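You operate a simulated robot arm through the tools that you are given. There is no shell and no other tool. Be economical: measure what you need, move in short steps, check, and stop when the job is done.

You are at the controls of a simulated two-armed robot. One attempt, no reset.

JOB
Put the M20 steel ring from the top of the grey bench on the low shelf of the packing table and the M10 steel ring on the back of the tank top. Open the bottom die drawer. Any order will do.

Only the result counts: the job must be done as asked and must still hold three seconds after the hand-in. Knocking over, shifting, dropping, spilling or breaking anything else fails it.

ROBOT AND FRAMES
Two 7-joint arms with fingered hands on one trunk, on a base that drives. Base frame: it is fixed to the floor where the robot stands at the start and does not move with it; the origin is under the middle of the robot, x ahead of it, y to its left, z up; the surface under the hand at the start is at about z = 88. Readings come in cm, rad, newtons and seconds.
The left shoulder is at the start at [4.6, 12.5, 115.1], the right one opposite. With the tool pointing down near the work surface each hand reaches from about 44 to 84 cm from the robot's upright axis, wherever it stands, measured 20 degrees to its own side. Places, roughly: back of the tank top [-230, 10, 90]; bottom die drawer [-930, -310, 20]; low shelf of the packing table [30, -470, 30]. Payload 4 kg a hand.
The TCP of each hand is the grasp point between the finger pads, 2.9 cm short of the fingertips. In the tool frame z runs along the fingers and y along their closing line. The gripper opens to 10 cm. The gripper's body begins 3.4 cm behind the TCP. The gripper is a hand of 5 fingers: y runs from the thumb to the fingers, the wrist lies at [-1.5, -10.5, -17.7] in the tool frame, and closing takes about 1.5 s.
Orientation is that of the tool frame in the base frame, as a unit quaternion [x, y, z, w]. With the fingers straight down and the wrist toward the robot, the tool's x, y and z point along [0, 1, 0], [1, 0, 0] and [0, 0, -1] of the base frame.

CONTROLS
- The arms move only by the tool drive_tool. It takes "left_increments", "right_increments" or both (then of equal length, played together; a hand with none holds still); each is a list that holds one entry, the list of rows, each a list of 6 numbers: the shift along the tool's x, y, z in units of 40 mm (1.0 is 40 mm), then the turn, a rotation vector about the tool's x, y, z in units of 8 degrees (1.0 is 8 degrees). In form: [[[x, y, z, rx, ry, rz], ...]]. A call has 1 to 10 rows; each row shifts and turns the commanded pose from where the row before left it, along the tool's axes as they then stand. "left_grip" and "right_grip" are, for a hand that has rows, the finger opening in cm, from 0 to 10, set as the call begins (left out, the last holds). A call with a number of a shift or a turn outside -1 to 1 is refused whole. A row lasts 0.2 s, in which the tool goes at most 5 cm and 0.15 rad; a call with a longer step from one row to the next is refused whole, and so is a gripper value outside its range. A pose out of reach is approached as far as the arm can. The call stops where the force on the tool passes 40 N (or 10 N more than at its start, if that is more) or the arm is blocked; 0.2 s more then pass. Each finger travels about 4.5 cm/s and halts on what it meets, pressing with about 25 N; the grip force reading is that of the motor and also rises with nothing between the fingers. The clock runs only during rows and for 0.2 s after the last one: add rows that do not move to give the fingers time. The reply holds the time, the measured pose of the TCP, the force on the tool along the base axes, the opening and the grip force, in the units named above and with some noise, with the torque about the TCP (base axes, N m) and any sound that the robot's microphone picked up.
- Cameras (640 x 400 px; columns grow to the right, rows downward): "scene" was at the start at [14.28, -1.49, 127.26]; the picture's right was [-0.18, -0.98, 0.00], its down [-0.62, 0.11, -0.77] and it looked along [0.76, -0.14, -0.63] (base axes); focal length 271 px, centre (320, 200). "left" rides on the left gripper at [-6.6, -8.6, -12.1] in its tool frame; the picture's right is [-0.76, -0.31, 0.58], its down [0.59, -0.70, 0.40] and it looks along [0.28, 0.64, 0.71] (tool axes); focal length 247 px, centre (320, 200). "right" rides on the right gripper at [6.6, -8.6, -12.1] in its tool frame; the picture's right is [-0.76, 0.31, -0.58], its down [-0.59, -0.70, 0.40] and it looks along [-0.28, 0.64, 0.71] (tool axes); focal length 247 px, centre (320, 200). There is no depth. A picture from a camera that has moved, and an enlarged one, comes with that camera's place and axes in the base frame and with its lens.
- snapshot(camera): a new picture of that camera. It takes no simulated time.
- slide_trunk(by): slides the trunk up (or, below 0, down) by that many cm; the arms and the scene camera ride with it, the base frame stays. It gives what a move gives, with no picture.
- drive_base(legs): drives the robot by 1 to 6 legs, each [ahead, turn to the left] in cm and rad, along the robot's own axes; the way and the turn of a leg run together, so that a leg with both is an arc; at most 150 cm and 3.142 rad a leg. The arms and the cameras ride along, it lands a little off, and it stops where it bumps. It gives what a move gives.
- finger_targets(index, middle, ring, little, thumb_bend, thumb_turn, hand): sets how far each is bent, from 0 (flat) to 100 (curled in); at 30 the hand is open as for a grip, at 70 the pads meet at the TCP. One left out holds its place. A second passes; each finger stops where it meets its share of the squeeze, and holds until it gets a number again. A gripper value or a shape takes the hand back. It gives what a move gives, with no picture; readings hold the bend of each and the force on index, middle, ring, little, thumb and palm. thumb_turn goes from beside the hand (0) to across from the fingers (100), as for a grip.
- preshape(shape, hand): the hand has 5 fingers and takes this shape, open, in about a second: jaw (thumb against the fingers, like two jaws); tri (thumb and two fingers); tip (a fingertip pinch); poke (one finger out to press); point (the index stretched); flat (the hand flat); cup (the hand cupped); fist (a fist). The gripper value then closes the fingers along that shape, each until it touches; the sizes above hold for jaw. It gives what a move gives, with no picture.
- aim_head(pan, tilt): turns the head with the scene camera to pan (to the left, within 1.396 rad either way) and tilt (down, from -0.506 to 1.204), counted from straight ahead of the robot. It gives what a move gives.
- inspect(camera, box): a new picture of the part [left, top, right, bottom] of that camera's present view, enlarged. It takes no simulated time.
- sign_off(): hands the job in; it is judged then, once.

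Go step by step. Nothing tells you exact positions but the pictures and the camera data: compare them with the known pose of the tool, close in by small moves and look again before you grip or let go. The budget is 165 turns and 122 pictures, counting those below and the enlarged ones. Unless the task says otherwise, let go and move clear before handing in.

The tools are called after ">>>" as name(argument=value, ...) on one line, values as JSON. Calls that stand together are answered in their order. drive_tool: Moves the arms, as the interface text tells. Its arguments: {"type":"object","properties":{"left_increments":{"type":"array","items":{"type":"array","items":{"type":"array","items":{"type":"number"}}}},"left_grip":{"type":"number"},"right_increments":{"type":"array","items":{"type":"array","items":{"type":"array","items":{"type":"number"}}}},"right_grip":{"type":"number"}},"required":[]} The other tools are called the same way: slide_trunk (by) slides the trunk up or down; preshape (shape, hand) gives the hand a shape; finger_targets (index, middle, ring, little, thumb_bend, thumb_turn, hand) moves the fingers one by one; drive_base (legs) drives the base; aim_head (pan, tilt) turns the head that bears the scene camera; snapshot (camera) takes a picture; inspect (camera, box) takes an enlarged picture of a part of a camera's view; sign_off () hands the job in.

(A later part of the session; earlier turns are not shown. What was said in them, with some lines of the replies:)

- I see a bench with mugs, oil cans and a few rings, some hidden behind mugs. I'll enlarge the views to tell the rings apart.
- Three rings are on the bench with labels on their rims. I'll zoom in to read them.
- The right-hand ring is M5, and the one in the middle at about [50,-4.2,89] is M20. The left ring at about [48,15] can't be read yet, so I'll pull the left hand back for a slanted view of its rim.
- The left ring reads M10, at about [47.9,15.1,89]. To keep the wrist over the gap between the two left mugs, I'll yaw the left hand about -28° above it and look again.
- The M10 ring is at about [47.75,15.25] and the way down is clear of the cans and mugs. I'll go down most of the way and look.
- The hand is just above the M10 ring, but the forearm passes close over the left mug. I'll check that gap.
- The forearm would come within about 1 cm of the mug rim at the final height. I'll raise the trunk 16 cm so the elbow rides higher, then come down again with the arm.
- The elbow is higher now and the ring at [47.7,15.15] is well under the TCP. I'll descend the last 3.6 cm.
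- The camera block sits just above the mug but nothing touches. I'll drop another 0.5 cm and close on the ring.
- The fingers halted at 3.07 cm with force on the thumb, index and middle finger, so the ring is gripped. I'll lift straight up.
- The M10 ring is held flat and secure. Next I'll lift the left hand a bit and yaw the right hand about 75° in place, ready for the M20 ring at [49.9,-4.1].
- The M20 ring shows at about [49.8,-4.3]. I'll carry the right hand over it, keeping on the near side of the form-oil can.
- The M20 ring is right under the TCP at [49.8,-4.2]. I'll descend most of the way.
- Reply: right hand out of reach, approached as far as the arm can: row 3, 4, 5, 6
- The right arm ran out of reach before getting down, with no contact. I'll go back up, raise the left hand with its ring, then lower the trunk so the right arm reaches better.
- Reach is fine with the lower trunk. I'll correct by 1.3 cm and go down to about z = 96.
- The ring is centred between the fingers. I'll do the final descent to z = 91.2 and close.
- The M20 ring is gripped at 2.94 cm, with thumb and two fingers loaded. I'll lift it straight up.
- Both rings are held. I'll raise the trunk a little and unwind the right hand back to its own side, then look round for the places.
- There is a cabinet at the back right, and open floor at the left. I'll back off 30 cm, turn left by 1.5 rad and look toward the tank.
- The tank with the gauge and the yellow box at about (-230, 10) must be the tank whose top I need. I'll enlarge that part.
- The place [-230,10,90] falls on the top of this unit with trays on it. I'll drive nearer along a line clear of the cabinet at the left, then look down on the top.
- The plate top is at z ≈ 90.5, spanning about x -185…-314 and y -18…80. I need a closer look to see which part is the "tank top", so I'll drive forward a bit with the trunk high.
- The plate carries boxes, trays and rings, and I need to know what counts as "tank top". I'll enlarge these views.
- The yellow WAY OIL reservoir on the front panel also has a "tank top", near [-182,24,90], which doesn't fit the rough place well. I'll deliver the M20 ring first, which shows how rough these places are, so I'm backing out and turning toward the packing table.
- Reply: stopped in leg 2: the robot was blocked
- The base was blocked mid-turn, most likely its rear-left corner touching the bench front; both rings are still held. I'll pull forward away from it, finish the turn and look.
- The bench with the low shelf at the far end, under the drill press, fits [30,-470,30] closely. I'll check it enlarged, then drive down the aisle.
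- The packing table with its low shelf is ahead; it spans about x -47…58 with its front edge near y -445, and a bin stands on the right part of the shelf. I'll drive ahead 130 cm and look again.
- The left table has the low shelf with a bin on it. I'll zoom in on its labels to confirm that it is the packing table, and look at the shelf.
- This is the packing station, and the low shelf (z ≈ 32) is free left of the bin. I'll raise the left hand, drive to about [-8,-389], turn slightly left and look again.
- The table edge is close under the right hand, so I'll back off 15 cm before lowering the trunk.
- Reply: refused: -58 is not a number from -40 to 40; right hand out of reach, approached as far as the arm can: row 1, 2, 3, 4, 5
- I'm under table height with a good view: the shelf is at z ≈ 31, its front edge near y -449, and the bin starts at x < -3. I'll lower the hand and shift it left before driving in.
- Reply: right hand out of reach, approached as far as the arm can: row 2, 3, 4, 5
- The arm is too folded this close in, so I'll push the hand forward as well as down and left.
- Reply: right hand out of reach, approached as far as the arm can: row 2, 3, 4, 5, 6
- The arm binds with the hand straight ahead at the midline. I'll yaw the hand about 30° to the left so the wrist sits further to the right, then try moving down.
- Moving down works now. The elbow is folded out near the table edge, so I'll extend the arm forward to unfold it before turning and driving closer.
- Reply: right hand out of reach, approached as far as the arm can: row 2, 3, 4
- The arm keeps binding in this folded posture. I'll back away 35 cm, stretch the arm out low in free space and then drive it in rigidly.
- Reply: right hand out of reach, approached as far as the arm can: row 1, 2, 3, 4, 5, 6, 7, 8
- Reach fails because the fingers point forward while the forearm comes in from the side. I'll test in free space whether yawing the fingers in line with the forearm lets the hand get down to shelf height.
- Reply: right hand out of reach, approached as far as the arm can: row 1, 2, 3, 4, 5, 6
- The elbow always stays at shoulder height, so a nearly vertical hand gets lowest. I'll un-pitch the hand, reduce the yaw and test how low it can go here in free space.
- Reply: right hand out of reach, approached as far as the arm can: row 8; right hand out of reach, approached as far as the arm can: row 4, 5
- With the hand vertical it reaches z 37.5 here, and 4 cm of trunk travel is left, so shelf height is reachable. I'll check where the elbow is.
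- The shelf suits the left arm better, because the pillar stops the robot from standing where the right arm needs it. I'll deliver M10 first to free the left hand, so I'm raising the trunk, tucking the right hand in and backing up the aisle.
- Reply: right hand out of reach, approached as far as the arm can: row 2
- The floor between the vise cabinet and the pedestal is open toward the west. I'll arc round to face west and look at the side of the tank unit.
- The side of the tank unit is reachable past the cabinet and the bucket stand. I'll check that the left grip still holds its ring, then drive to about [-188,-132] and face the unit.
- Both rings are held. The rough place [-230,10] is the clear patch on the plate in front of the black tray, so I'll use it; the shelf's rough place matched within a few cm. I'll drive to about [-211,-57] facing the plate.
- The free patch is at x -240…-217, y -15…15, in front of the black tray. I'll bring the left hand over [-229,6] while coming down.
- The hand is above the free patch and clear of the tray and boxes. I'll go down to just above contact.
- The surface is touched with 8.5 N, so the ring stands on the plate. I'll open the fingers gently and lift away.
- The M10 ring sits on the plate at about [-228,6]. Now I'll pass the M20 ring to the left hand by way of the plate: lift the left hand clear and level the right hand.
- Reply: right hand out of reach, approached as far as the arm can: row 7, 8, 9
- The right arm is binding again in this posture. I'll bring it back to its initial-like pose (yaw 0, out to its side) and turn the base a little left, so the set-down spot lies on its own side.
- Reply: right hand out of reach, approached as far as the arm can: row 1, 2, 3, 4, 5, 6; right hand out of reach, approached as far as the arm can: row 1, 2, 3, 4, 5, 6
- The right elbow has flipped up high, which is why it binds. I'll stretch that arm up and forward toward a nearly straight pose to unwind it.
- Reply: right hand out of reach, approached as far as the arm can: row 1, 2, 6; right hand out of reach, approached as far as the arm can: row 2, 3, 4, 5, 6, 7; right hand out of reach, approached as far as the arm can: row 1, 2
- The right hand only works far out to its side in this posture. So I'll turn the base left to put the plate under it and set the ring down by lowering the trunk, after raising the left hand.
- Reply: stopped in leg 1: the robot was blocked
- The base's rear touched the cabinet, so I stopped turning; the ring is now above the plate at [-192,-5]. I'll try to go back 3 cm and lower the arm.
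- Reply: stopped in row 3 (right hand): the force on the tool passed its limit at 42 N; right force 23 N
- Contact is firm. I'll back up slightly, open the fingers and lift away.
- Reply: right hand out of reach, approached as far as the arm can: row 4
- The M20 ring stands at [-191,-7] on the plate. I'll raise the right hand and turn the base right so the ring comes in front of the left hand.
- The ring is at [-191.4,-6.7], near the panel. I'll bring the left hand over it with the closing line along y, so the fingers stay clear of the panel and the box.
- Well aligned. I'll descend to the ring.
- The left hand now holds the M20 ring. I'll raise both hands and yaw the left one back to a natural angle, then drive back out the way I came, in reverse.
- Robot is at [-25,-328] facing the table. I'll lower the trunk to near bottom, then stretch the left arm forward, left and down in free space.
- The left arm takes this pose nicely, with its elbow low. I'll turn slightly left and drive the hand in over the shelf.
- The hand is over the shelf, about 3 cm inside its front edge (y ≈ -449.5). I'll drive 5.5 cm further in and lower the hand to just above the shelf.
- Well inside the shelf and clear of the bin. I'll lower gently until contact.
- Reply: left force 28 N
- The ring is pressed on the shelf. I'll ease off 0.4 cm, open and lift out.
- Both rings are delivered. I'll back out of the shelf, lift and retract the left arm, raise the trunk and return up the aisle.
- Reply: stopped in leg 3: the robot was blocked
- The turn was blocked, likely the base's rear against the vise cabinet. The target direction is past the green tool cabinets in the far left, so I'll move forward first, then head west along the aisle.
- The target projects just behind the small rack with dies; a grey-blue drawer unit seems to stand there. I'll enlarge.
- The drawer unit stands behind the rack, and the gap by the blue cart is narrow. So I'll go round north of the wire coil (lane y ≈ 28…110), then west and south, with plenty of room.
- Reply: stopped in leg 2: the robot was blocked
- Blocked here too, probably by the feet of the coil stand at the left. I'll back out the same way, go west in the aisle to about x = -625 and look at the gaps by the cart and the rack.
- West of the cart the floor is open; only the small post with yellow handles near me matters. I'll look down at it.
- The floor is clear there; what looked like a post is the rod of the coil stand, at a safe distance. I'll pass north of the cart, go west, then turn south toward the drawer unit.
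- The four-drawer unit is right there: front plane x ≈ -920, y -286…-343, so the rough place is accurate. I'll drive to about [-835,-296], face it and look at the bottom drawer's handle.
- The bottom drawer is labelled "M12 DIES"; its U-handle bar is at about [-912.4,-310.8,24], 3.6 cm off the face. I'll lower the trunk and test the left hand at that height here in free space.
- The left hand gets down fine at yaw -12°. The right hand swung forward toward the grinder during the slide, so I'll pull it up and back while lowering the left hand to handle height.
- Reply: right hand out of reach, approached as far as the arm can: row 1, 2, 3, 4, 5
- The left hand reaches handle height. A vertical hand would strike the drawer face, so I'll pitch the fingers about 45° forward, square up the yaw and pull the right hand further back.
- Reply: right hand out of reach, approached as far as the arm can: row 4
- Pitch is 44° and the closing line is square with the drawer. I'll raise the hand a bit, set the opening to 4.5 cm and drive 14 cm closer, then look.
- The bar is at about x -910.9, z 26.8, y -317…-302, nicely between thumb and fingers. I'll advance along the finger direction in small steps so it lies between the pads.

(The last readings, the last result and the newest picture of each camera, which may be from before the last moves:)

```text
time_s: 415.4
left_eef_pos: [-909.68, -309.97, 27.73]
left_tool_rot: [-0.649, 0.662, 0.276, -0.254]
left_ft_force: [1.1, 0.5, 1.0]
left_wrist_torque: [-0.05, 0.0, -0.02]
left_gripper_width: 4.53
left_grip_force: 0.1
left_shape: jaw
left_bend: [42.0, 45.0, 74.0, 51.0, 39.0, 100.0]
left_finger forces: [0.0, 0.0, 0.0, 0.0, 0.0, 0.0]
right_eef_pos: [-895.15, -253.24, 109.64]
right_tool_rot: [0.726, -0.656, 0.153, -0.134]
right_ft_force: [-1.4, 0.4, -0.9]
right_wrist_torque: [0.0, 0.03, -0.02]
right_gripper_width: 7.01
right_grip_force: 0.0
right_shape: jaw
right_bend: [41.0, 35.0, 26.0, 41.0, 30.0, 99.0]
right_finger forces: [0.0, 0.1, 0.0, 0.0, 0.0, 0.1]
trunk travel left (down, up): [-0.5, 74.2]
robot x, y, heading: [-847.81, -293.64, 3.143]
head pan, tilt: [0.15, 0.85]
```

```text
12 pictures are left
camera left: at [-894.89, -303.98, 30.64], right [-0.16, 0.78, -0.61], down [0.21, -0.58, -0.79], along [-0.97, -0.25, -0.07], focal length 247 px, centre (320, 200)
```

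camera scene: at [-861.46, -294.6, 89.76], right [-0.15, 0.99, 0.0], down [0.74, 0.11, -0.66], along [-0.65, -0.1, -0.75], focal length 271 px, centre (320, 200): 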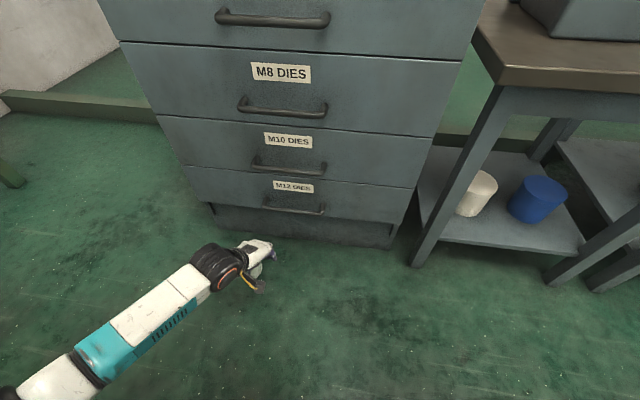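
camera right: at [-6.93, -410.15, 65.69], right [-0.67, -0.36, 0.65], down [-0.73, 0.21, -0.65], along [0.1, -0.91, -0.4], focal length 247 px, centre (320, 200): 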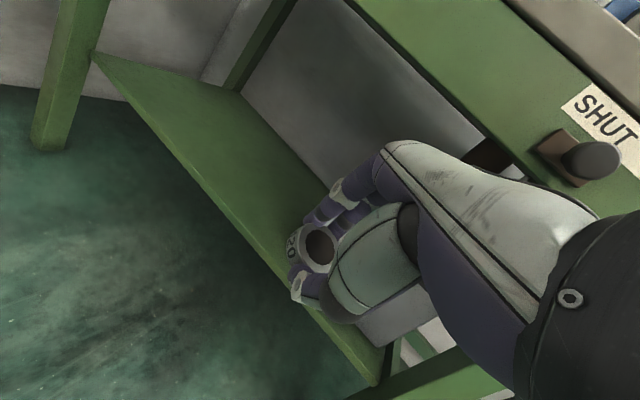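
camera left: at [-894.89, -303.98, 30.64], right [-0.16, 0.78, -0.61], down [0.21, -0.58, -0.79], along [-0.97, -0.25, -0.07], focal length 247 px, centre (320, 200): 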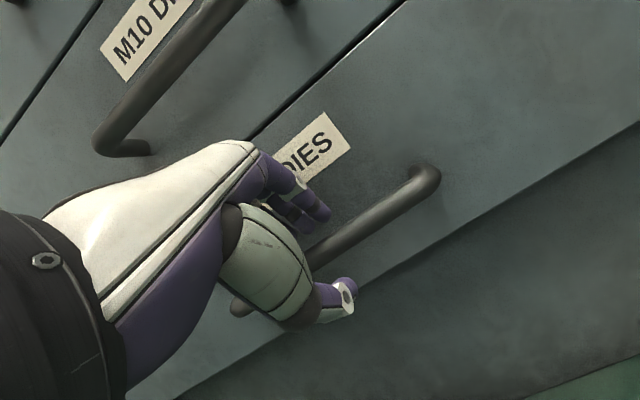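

The bar lies between thumb and fingers. I'll close the hand.

>>> drive_tool(left_increments=[[[0, 0, 0, 0, 0, 0], [0, 0, 0, 0, 0, 0], [0, 0, 0, 0, 0, 0], [0, 0, 0, 0, 0, 0], [0, 0, 0, 0, 0, 0], [0, 0, 0, 0, 0, 0]]], left_grip=0)

>>> snapshot(camera="left")

```text
time_s: 416.8
left_eef_pos: [-909.63, -310.06, 27.74]
left_tool_rot: [-0.648, 0.662, 0.276, -0.254]
left_ft_force: [0.3, 0.4, 0.1]
left_wrist_torque: [-0.06, 0.02, -0.07]
left_gripper_width: 1.12
left_grip_force: 24.6
left_shape: jaw
left_bend: [65.0, 61.0, 72.0, 69.0, 72.0, 100.0]
left_finger forces: [11.9, 7.0, 3.4, 0.0, 21.3, 0.0]
right_eef_pos: [-895.03, -253.36, 109.71]
right_tool_rot: [0.727, -0.657, 0.152, -0.134]
right_ft_force: [0.1, -0.3, -0.2]
right_wrist_torque: [-0.02, -0.01, 0.02]
right_gripper_width: 7.04
right_grip_force: 0.0
right_shape: jaw
right_bend: [41.0, 35.0, 26.0, 41.0, 30.0, 99.0]
right_finger forces: [0.1, 0.1, 0.0, 0.0, 0.1, 0.1]
trunk travel left (down, up): [-0.5, 74.2]
robot x, y, heading: [-848.09, -293.34, 3.134]
head pan, tilt: [0.15, 0.85]
```

```text
11 pictures are left
camera left: at [-894.88, -303.97, 30.67], right [-0.16, 0.78, -0.61], down [0.21, -0.58, -0.79], along [-0.97, -0.25, -0.07], focal length 247 px, centre (320, 200)
```

left: 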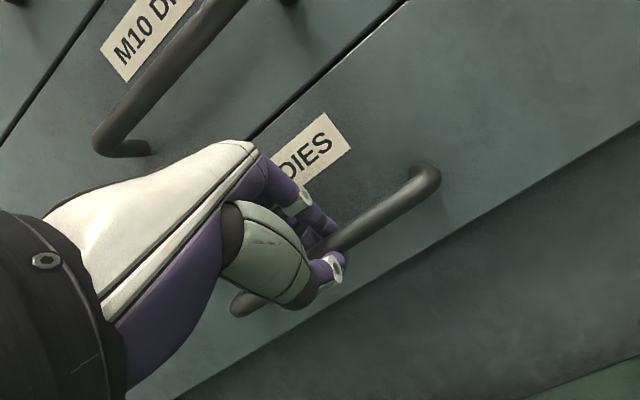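

The bar is gripped at 1.1 cm. I'll pull the drawer open by backing the base straight away.

>>> drive_base(legs=[[-12, 0]])

>>> inspect(camera="scene", box=[160, 60, 420, 280])

```text
time_s: 418.1
left_eef_pos: [-897.68, -309.87, 27.71]
left_tool_rot: [-0.648, 0.663, 0.277, -0.253]
left_ft_force: [0.6, 3.5, 0.3]
left_wrist_torque: [0.02, -0.03, -0.16]
left_gripper_width: 1.08
left_grip_force: 25.2
left_shape: jaw
left_bend: [64.0, 61.0, 72.0, 69.0, 72.0, 100.0]
left_finger forces: [12.7, 7.4, 2.9, 0.0, 22.9, 0.0]
right_eef_pos: [-883.22, -253.43, 109.65]
right_tool_rot: [0.727, -0.655, 0.152, -0.135]
right_ft_force: [0.9, -0.6, 0.4]
right_wrist_torque: [-0.02, -0.01, -0.02]
right_gripper_width: 7.0
right_grip_force: 0.1
right_shape: jaw
right_bend: [41.0, 35.0, 26.0, 41.0, 30.0, 99.0]
right_finger forces: [0.0, 0.0, 0.0, 0.1, 0.1, 0.0]
trunk travel left (down, up): [-0.5, 74.2]
robot x, y, heading: [-835.97, -293.66, 3.137]
head pan, tilt: [0.15, 0.85]
```

```text
1.82 times, centred on (290, 170) of scene
camera zoom: at [-862.71, -294.55, 89.77], right [-0.14, 0.99, 0.0], down [0.74, 0.11, -0.66], along [-0.65, -0.1, -0.75], focal length 492 px, centre (374, 254)
```

zoom: 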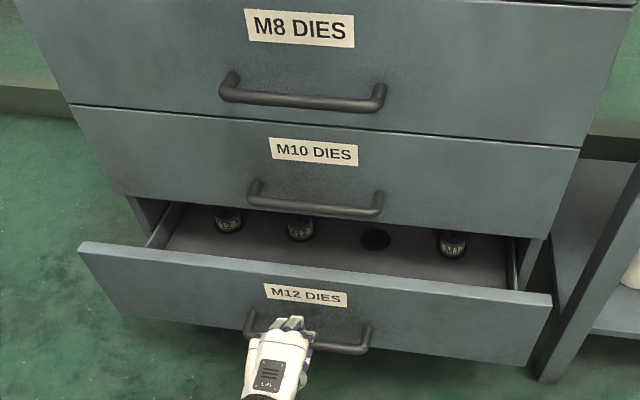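

The drawer is coming out. I'll pull slowly on, another 14 cm.

>>> drive_base(legs=[[-9, 0], [-5, 0]])

>>> inspect(camera="scene", box=[160, 60, 420, 280])

```text
time_s: 419.7
left_eef_pos: [-883.44, -309.96, 27.84]
left_tool_rot: [-0.647, 0.663, 0.279, -0.254]
left_ft_force: [3.2, 4.0, 3.4]
left_wrist_torque: [-0.02, -0.05, -0.15]
left_gripper_width: 1.18
left_grip_force: 24.4
left_shape: jaw
left_bend: [64.0, 61.0, 73.0, 69.0, 74.0, 100.0]
left_finger forces: [12.9, 7.2, 3.4, 0.2, 24.9, 0.1]
right_eef_pos: [-868.86, -253.51, 109.69]
right_tool_rot: [0.727, -0.656, 0.152, -0.134]
right_ft_force: [-0.2, 0.0, 0.5]
right_wrist_torque: [-0.01, 0.02, 0.02]
right_gripper_width: 6.98
right_grip_force: 0.1
right_shape: jaw
right_bend: [41.0, 35.0, 26.0, 41.0, 30.0, 99.0]
right_finger forces: [0.0, 0.1, 0.0, 0.0, 0.0, 0.1]
trunk travel left (down, up): [-0.5, 74.2]
robot x, y, heading: [-821.79, -293.88, 3.135]
head pan, tilt: [0.15, 0.85]
```

```text
1.82 times, centred on (290, 170) of scene
camera zoom: at [-848.36, -294.62, 89.78], right [-0.14, 0.99, 0.0], down [0.74, 0.11, -0.66], along [-0.65, -0.1, -0.75], focal length 492 px, centre (374, 254)
```

zoom: 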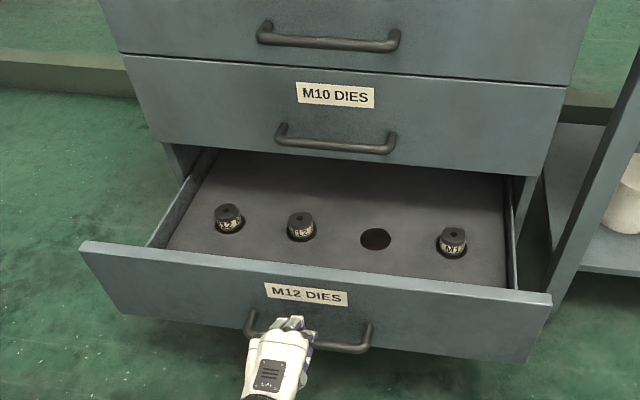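

Open about 26 cm so far and still moving freely. I'll pull a little more in small steps.

>>> drive_base(legs=[[-4, 0]])

>>> drive_base(legs=[[-3, 0]])

>>> inspect(camera="scene", box=[160, 60, 420, 280])

```text
time_s: 420.6
left_eef_pos: [-879.41, -310.04, 28.1]
left_tool_rot: [-0.647, 0.662, 0.28, -0.255]
left_ft_force: [-1.8, 0.3, 18.2]
left_wrist_torque: [-0.23, 0.44, 0.04]
left_gripper_width: 0.9
left_grip_force: 25.0
left_shape: jaw
left_bend: [66.0, 62.0, 73.0, 69.0, 78.0, 100.0]
left_finger forces: [0.0, 7.1, 5.8, 0.1, 0.0, 0.1]
right_eef_pos: [-864.66, -253.57, 109.76]
right_tool_rot: [0.727, -0.657, 0.152, -0.134]
right_ft_force: [-0.6, -0.8, 0.4]
right_wrist_torque: [0.02, 0.02, -0.02]
right_gripper_width: 7.01
right_grip_force: 0.2
right_shape: jaw
right_bend: [41.0, 35.0, 26.0, 41.0, 30.0, 99.0]
right_finger forces: [0.1, 0.0, 0.0, 0.0, 0.1, 0.0]
trunk travel left (down, up): [-0.5, 74.2]
robot x, y, heading: [-817.41, -293.78, 3.136]
head pan, tilt: [0.15, 0.85]
```

```text
time_s: 421.4
left_eef_pos: [-876.61, -310.0, 28.0]
left_tool_rot: [-0.647, 0.662, 0.279, -0.255]
left_ft_force: [-0.9, 0.5, 0.4]
left_wrist_torque: [0.0, -0.06, -0.02]
left_gripper_width: 0.85
left_grip_force: 24.8
left_shape: jaw
left_bend: [66.0, 74.0, 71.0, 69.0, 78.0, 100.0]
left_finger forces: [0.1, 0.1, 0.0, 0.0, 0.0, 0.1]
right_eef_pos: [-861.83, -253.56, 109.73]
right_tool_rot: [0.727, -0.656, 0.152, -0.135]
right_ft_force: [-0.6, -0.5, 0.1]
right_wrist_torque: [-0.01, 0.0, 0.0]
right_gripper_width: 7.03
right_grip_force: 0.1
right_shape: jaw
right_bend: [41.0, 35.0, 26.0, 41.0, 30.0, 99.0]
right_finger forces: [0.0, 0.1, 0.1, 0.1, 0.1, 0.0]
trunk travel left (down, up): [-0.5, 74.2]
robot x, y, heading: [-814.85, -293.53, 3.138]
head pan, tilt: [0.15, 0.85]
```

```text
1.82 times, centred on (290, 170) of scene
camera zoom: at [-841.39, -294.68, 89.77], right [-0.14, 0.99, 0.0], down [0.74, 0.11, -0.66], along [-0.65, -0.1, -0.75], focal length 492 px, centre (374, 254)
```

zoom: 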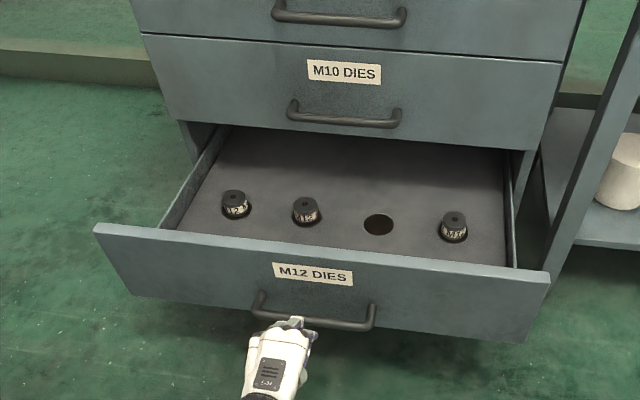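

The drawer reached its stop at about 28 cm and the fingers slipped free. I'll back away and check the whole unit.

>>> drive_base(legs=[[-25, 0]])

>>> drive_tool(left_increments=[[[0, 0, -0.5, 0, 0, 0], [0, 0, -0.5, 0, 0, 0], [0, 0, 0, 0, 0, 0]]], left_grip=6)

>>> aim_head(pan=0.1, tilt=0.45)

>>> snapshot(camera="scene")

```text
time_s: 422.2
left_eef_pos: [-875.83, -310.15, 27.83]
left_tool_rot: [-0.647, 0.662, 0.278, -0.254]
left_ft_force: [-1.0, -0.1, 0.8]
left_wrist_torque: [0.02, 0.0, 0.04]
left_gripper_width: 0.84
left_grip_force: 24.8
left_shape: jaw
left_bend: [66.0, 74.0, 71.0, 69.0, 78.0, 100.0]
left_finger forces: [0.1, 0.0, 0.0, 0.0, 0.1, 0.0]
right_eef_pos: [-861.18, -253.46, 109.74]
right_tool_rot: [0.727, -0.656, 0.152, -0.134]
right_ft_force: [0.0, 0.4, 0.1]
right_wrist_torque: [0.01, 0.0, 0.03]
right_gripper_width: 7.0
right_grip_force: 0.1
right_shape: jaw
right_bend: [41.0, 35.0, 26.0, 41.0, 30.0, 99.0]
right_finger forces: [0.0, 0.0, 0.0, 0.0, 0.0, 0.0]
trunk travel left (down, up): [-0.5, 74.2]
robot x, y, heading: [-814.15, -293.79, 3.142]
head pan, tilt: [0.15, 0.85]
stopped in leg 1: the robot was blocked; the commanded pose is now the measured one
```

```text
time_s: 423.0
left_eef_pos: [-873.08, -310.3, 30.71]
left_tool_rot: [-0.647, 0.662, 0.279, -0.256]
left_ft_force: [-0.6, 0.4, 0.0]
left_wrist_torque: [0.01, -0.02, 0.03]
left_gripper_width: 6.0
left_grip_force: 0.1
left_shape: jaw
left_bend: [40.0, 39.0, 73.0, 45.0, 30.0, 100.0]
left_finger forces: [0.0, 0.0, 0.1, 0.1, 0.0, 0.0]
right_eef_pos: [-861.17, -253.52, 109.76]
right_tool_rot: [0.727, -0.656, 0.152, -0.133]
right_ft_force: [0.0, -0.3, 0.6]
right_wrist_torque: [0.03, -0.02, -0.02]
right_gripper_width: 6.99
right_grip_force: 0.0
right_shape: jaw
right_bend: [41.0, 35.0, 26.0, 41.0, 30.0, 99.0]
right_finger forces: [0.0, 0.0, 0.1, 0.1, 0.0, 0.1]
trunk travel left (down, up): [-0.5, 74.2]
robot x, y, heading: [-814.02, -294.09, 3.137]
head pan, tilt: [0.15, 0.85]
```

```text
time_s: 423.9
left_eef_pos: [-873.0, -310.19, 30.69]
left_tool_rot: [-0.648, 0.662, 0.277, -0.255]
left_ft_force: [-0.4, 0.0, 0.3]
left_wrist_torque: [-0.05, 0.02, -0.02]
left_gripper_width: 5.99
left_grip_force: 0.1
left_shape: jaw
left_bend: [40.0, 39.0, 73.0, 45.0, 30.0, 100.0]
left_finger forces: [0.1, 0.0, 0.1, 0.0, 0.0, 0.0]
right_eef_pos: [-861.26, -253.51, 109.77]
right_tool_rot: [0.728, -0.655, 0.152, -0.134]
right_ft_force: [-0.1, -0.1, -0.4]
right_wrist_torque: [-0.02, 0.02, -0.01]
right_gripper_width: 6.98
right_grip_force: 0.2
right_shape: jaw
right_bend: [41.0, 35.0, 26.0, 41.0, 30.0, 99.0]
right_finger forces: [0.1, 0.0, 0.0, 0.0, 0.0, 0.0]
trunk travel left (down, up): [-0.5, 74.2]
robot x, y, heading: [-813.96, -293.49, 3.139]
head pan, tilt: [0.099, 0.45]
```

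```text
7 pictures are left
camera scene: at [-842.22, -294.41, 93.2], right [-0.09, 1.0, 0.0], down [0.43, 0.04, -0.9], along [-0.9, -0.08, -0.44], focal length 271 px, centre (320, 200)
```

scene: 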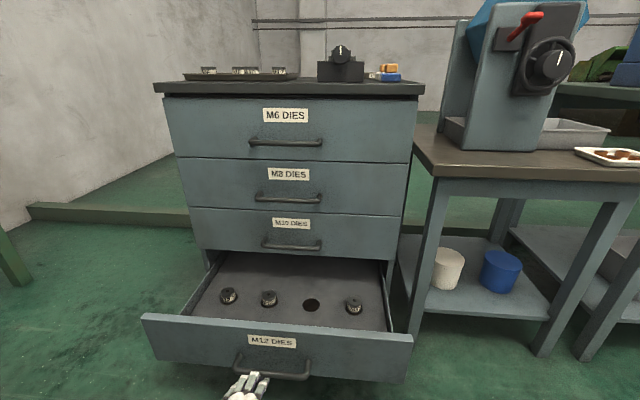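

The drawer is fully open with its contents and the top items in place. The base touched something behind it while reversing, so I'll lift the hand clear, ease forward 2 cm and look behind on both sides.

>>> drive_tool(left_increments=[[[0, 0, -0.7, 0, 0, 0], [0, 0, -0.7, 0, 0, 0], [0, 0, -0.7, 0, 0, 0], [0, 0, 0, 0, 0, 0]]])

>>> drive_base(legs=[[2, 0]])

>>> aim_head(pan=1.39, tilt=0.5)

>>> snapshot(camera="scene")

>>> aim_head(pan=-1.39, tilt=0.5)

>>> snapshot(camera="scene")

```text
time_s: 424.9
left_eef_pos: [-867.14, -310.61, 36.76]
left_tool_rot: [-0.647, 0.663, 0.279, -0.254]
left_ft_force: [0.6, -0.5, -0.4]
left_wrist_torque: [-0.01, 0.0, -0.03]
left_gripper_width: 5.97
left_grip_force: 0.1
left_shape: jaw
left_bend: [40.0, 39.0, 73.0, 45.0, 30.0, 100.0]
left_finger forces: [0.0, 0.0, 0.0, 0.0, 0.1, 0.0]
right_eef_pos: [-861.12, -253.49, 109.75]
right_tool_rot: [0.727, -0.657, 0.151, -0.134]
right_ft_force: [-0.8, -0.3, 0.1]
right_wrist_torque: [-0.01, -0.01, -0.03]
right_gripper_width: 7.0
right_grip_force: 0.1
right_shape: jaw
right_bend: [41.0, 35.0, 26.0, 41.0, 30.0, 99.0]
right_finger forces: [0.1, 0.0, 0.1, 0.0, 0.0, 0.0]
trunk travel left (down, up): [-0.5, 74.2]
robot x, y, heading: [-814.1, -293.98, 3.138]
head pan, tilt: [0.099, 0.45]
```

```text
time_s: 425.7
left_eef_pos: [-869.36, -310.54, 36.67]
left_tool_rot: [-0.647, 0.663, 0.279, -0.255]
left_ft_force: [0.0, 0.0, 0.0]
left_wrist_torque: [0.01, 0.01, 0.02]
left_gripper_width: 5.98
left_grip_force: 0.0
left_shape: jaw
left_bend: [40.0, 39.0, 73.0, 45.0, 30.0, 100.0]
left_finger forces: [0.1, 0.1, 0.0, 0.1, 0.1, 0.0]
right_eef_pos: [-863.15, -253.43, 109.65]
right_tool_rot: [0.727, -0.657, 0.152, -0.134]
right_ft_force: [0.3, 0.7, -0.2]
right_wrist_torque: [-0.01, 0.03, 0.03]
right_gripper_width: 7.01
right_grip_force: 0.1
right_shape: jaw
right_bend: [41.0, 35.0, 26.0, 41.0, 30.0, 99.0]
right_finger forces: [0.0, 0.0, 0.0, 0.0, 0.0, 0.1]
trunk travel left (down, up): [-0.5, 74.2]
robot x, y, heading: [-816.48, -293.79, 3.136]
head pan, tilt: [0.099, 0.45]
```

```text
time_s: 427.1
left_eef_pos: [-869.29, -310.53, 36.7]
left_tool_rot: [-0.647, 0.663, 0.278, -0.255]
left_ft_force: [-0.6, -0.6, 0.3]
left_wrist_torque: [0.01, 0.04, -0.01]
left_gripper_width: 6.02
left_grip_force: 0.0
left_shape: jaw
left_bend: [40.0, 39.0, 73.0, 45.0, 30.0, 100.0]
left_finger forces: [0.0, 0.0, 0.0, 0.0, 0.0, 0.0]
right_eef_pos: [-863.26, -253.38, 109.78]
right_tool_rot: [0.727, -0.656, 0.152, -0.134]
right_ft_force: [-0.2, -0.4, -0.7]
right_wrist_torque: [0.03, 0.0, 0.02]
right_gripper_width: 7.0
right_grip_force: 0.1
right_shape: jaw
right_bend: [41.0, 35.0, 26.0, 41.0, 30.0, 99.0]
right_finger forces: [0.1, 0.0, 0.1, 0.1, 0.0, 0.0]
trunk travel left (down, up): [-0.5, 74.2]
robot x, y, heading: [-816.24, -293.53, 3.136]
head pan, tilt: [1.389, 0.499]
```

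```text
6 pictures are left
camera scene: at [-836.82, -302.47, 92.77], right [-0.98, 0.19, 0.0], down [0.09, 0.47, -0.88], along [-0.16, -0.86, -0.48], focal length 271 px, centre (320, 200)
```

scene: 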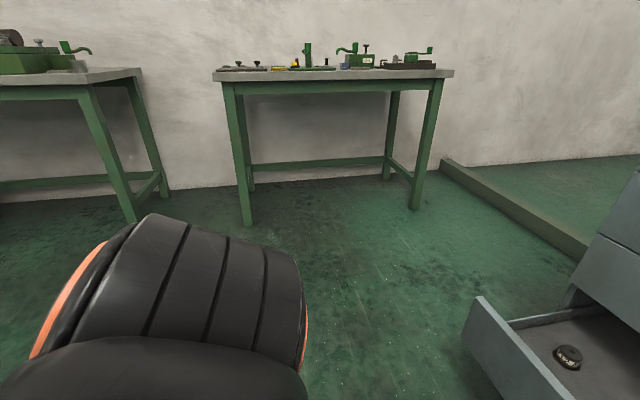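

```text
time_s: 429.6
left_eef_pos: [-869.18, -310.49, 36.71]
left_tool_rot: [-0.648, 0.662, 0.277, -0.255]
left_ft_force: [0.7, -1.1, -0.8]
left_wrist_torque: [0.0, 0.01, 0.02]
left_gripper_width: 5.97
left_grip_force: 0.1
left_shape: jaw
left_bend: [40.0, 39.0, 73.0, 45.0, 30.0, 100.0]
left_finger forces: [0.0, 0.0, 0.1, 0.1, 0.0, 0.0]
right_eef_pos: [-863.2, -253.43, 109.68]
right_tool_rot: [0.726, -0.657, 0.152, -0.134]
right_ft_force: [-0.7, -0.1, 0.1]
right_wrist_torque: [-0.02, 0.01, -0.03]
right_gripper_width: 7.02
right_grip_force: 0.0
right_shape: jaw
right_bend: [41.0, 35.0, 26.0, 41.0, 30.0, 99.0]
right_finger forces: [0.0, 0.0, 0.0, 0.0, 0.0, 0.1]
trunk travel left (down, up): [-0.5, 74.2]
robot x, y, heading: [-815.87, -293.82, 3.138]
head pan, tilt: [-1.389, 0.499]
```

```text
5 pictures are left
camera scene: at [-836.71, -284.57, 92.77], right [0.98, 0.18, 0.0], down [0.08, -0.47, -0.88], along [-0.15, 0.86, -0.48], focal length 271 px, centre (320, 200)
```

scene: 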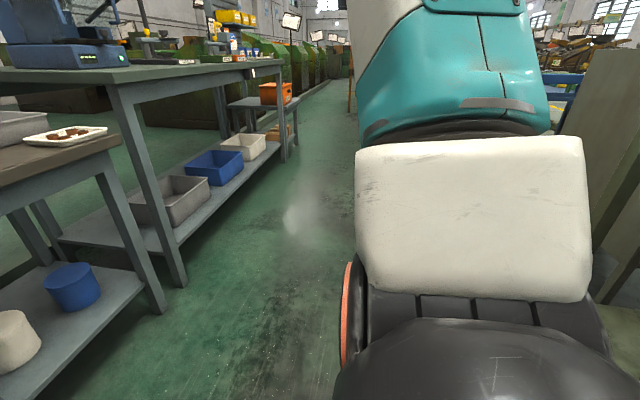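

Everything around me stands as before, the drawer is open, both rings are set down and both hands are clear. I'm handing in.

>>> sign_off()

```text
The job is handed in.
```

I handed the job in with both rings set down and the bottom die drawer open; the hand-in reply gave no verdict.

- **M20 ring:** it is on the low shelf of the packing table, about 8 cm in from the front edge and left of the bin.
- **M10 ring:** it is at about [-228, 6] on top of the green unit, in front of the black tray. I chose that spot from your rough place for the tank top. The yellow WAY OIL tank on that unit was the other reading, but it sits about 50 cm away.
- **Bottom die drawer ("M12 DIES"):** it is pulled out about 28 cm, to its stop. The dies inside and the items on top of the unit are in place.

The base bumped things five times: the grey bench, the vise cabinet (twice), something near the wire coil stand, and something behind me at the drawer. I couldn't confirm what it touched each time. I saw nothing knocked over or shifted, but I only looked around after the last bump.
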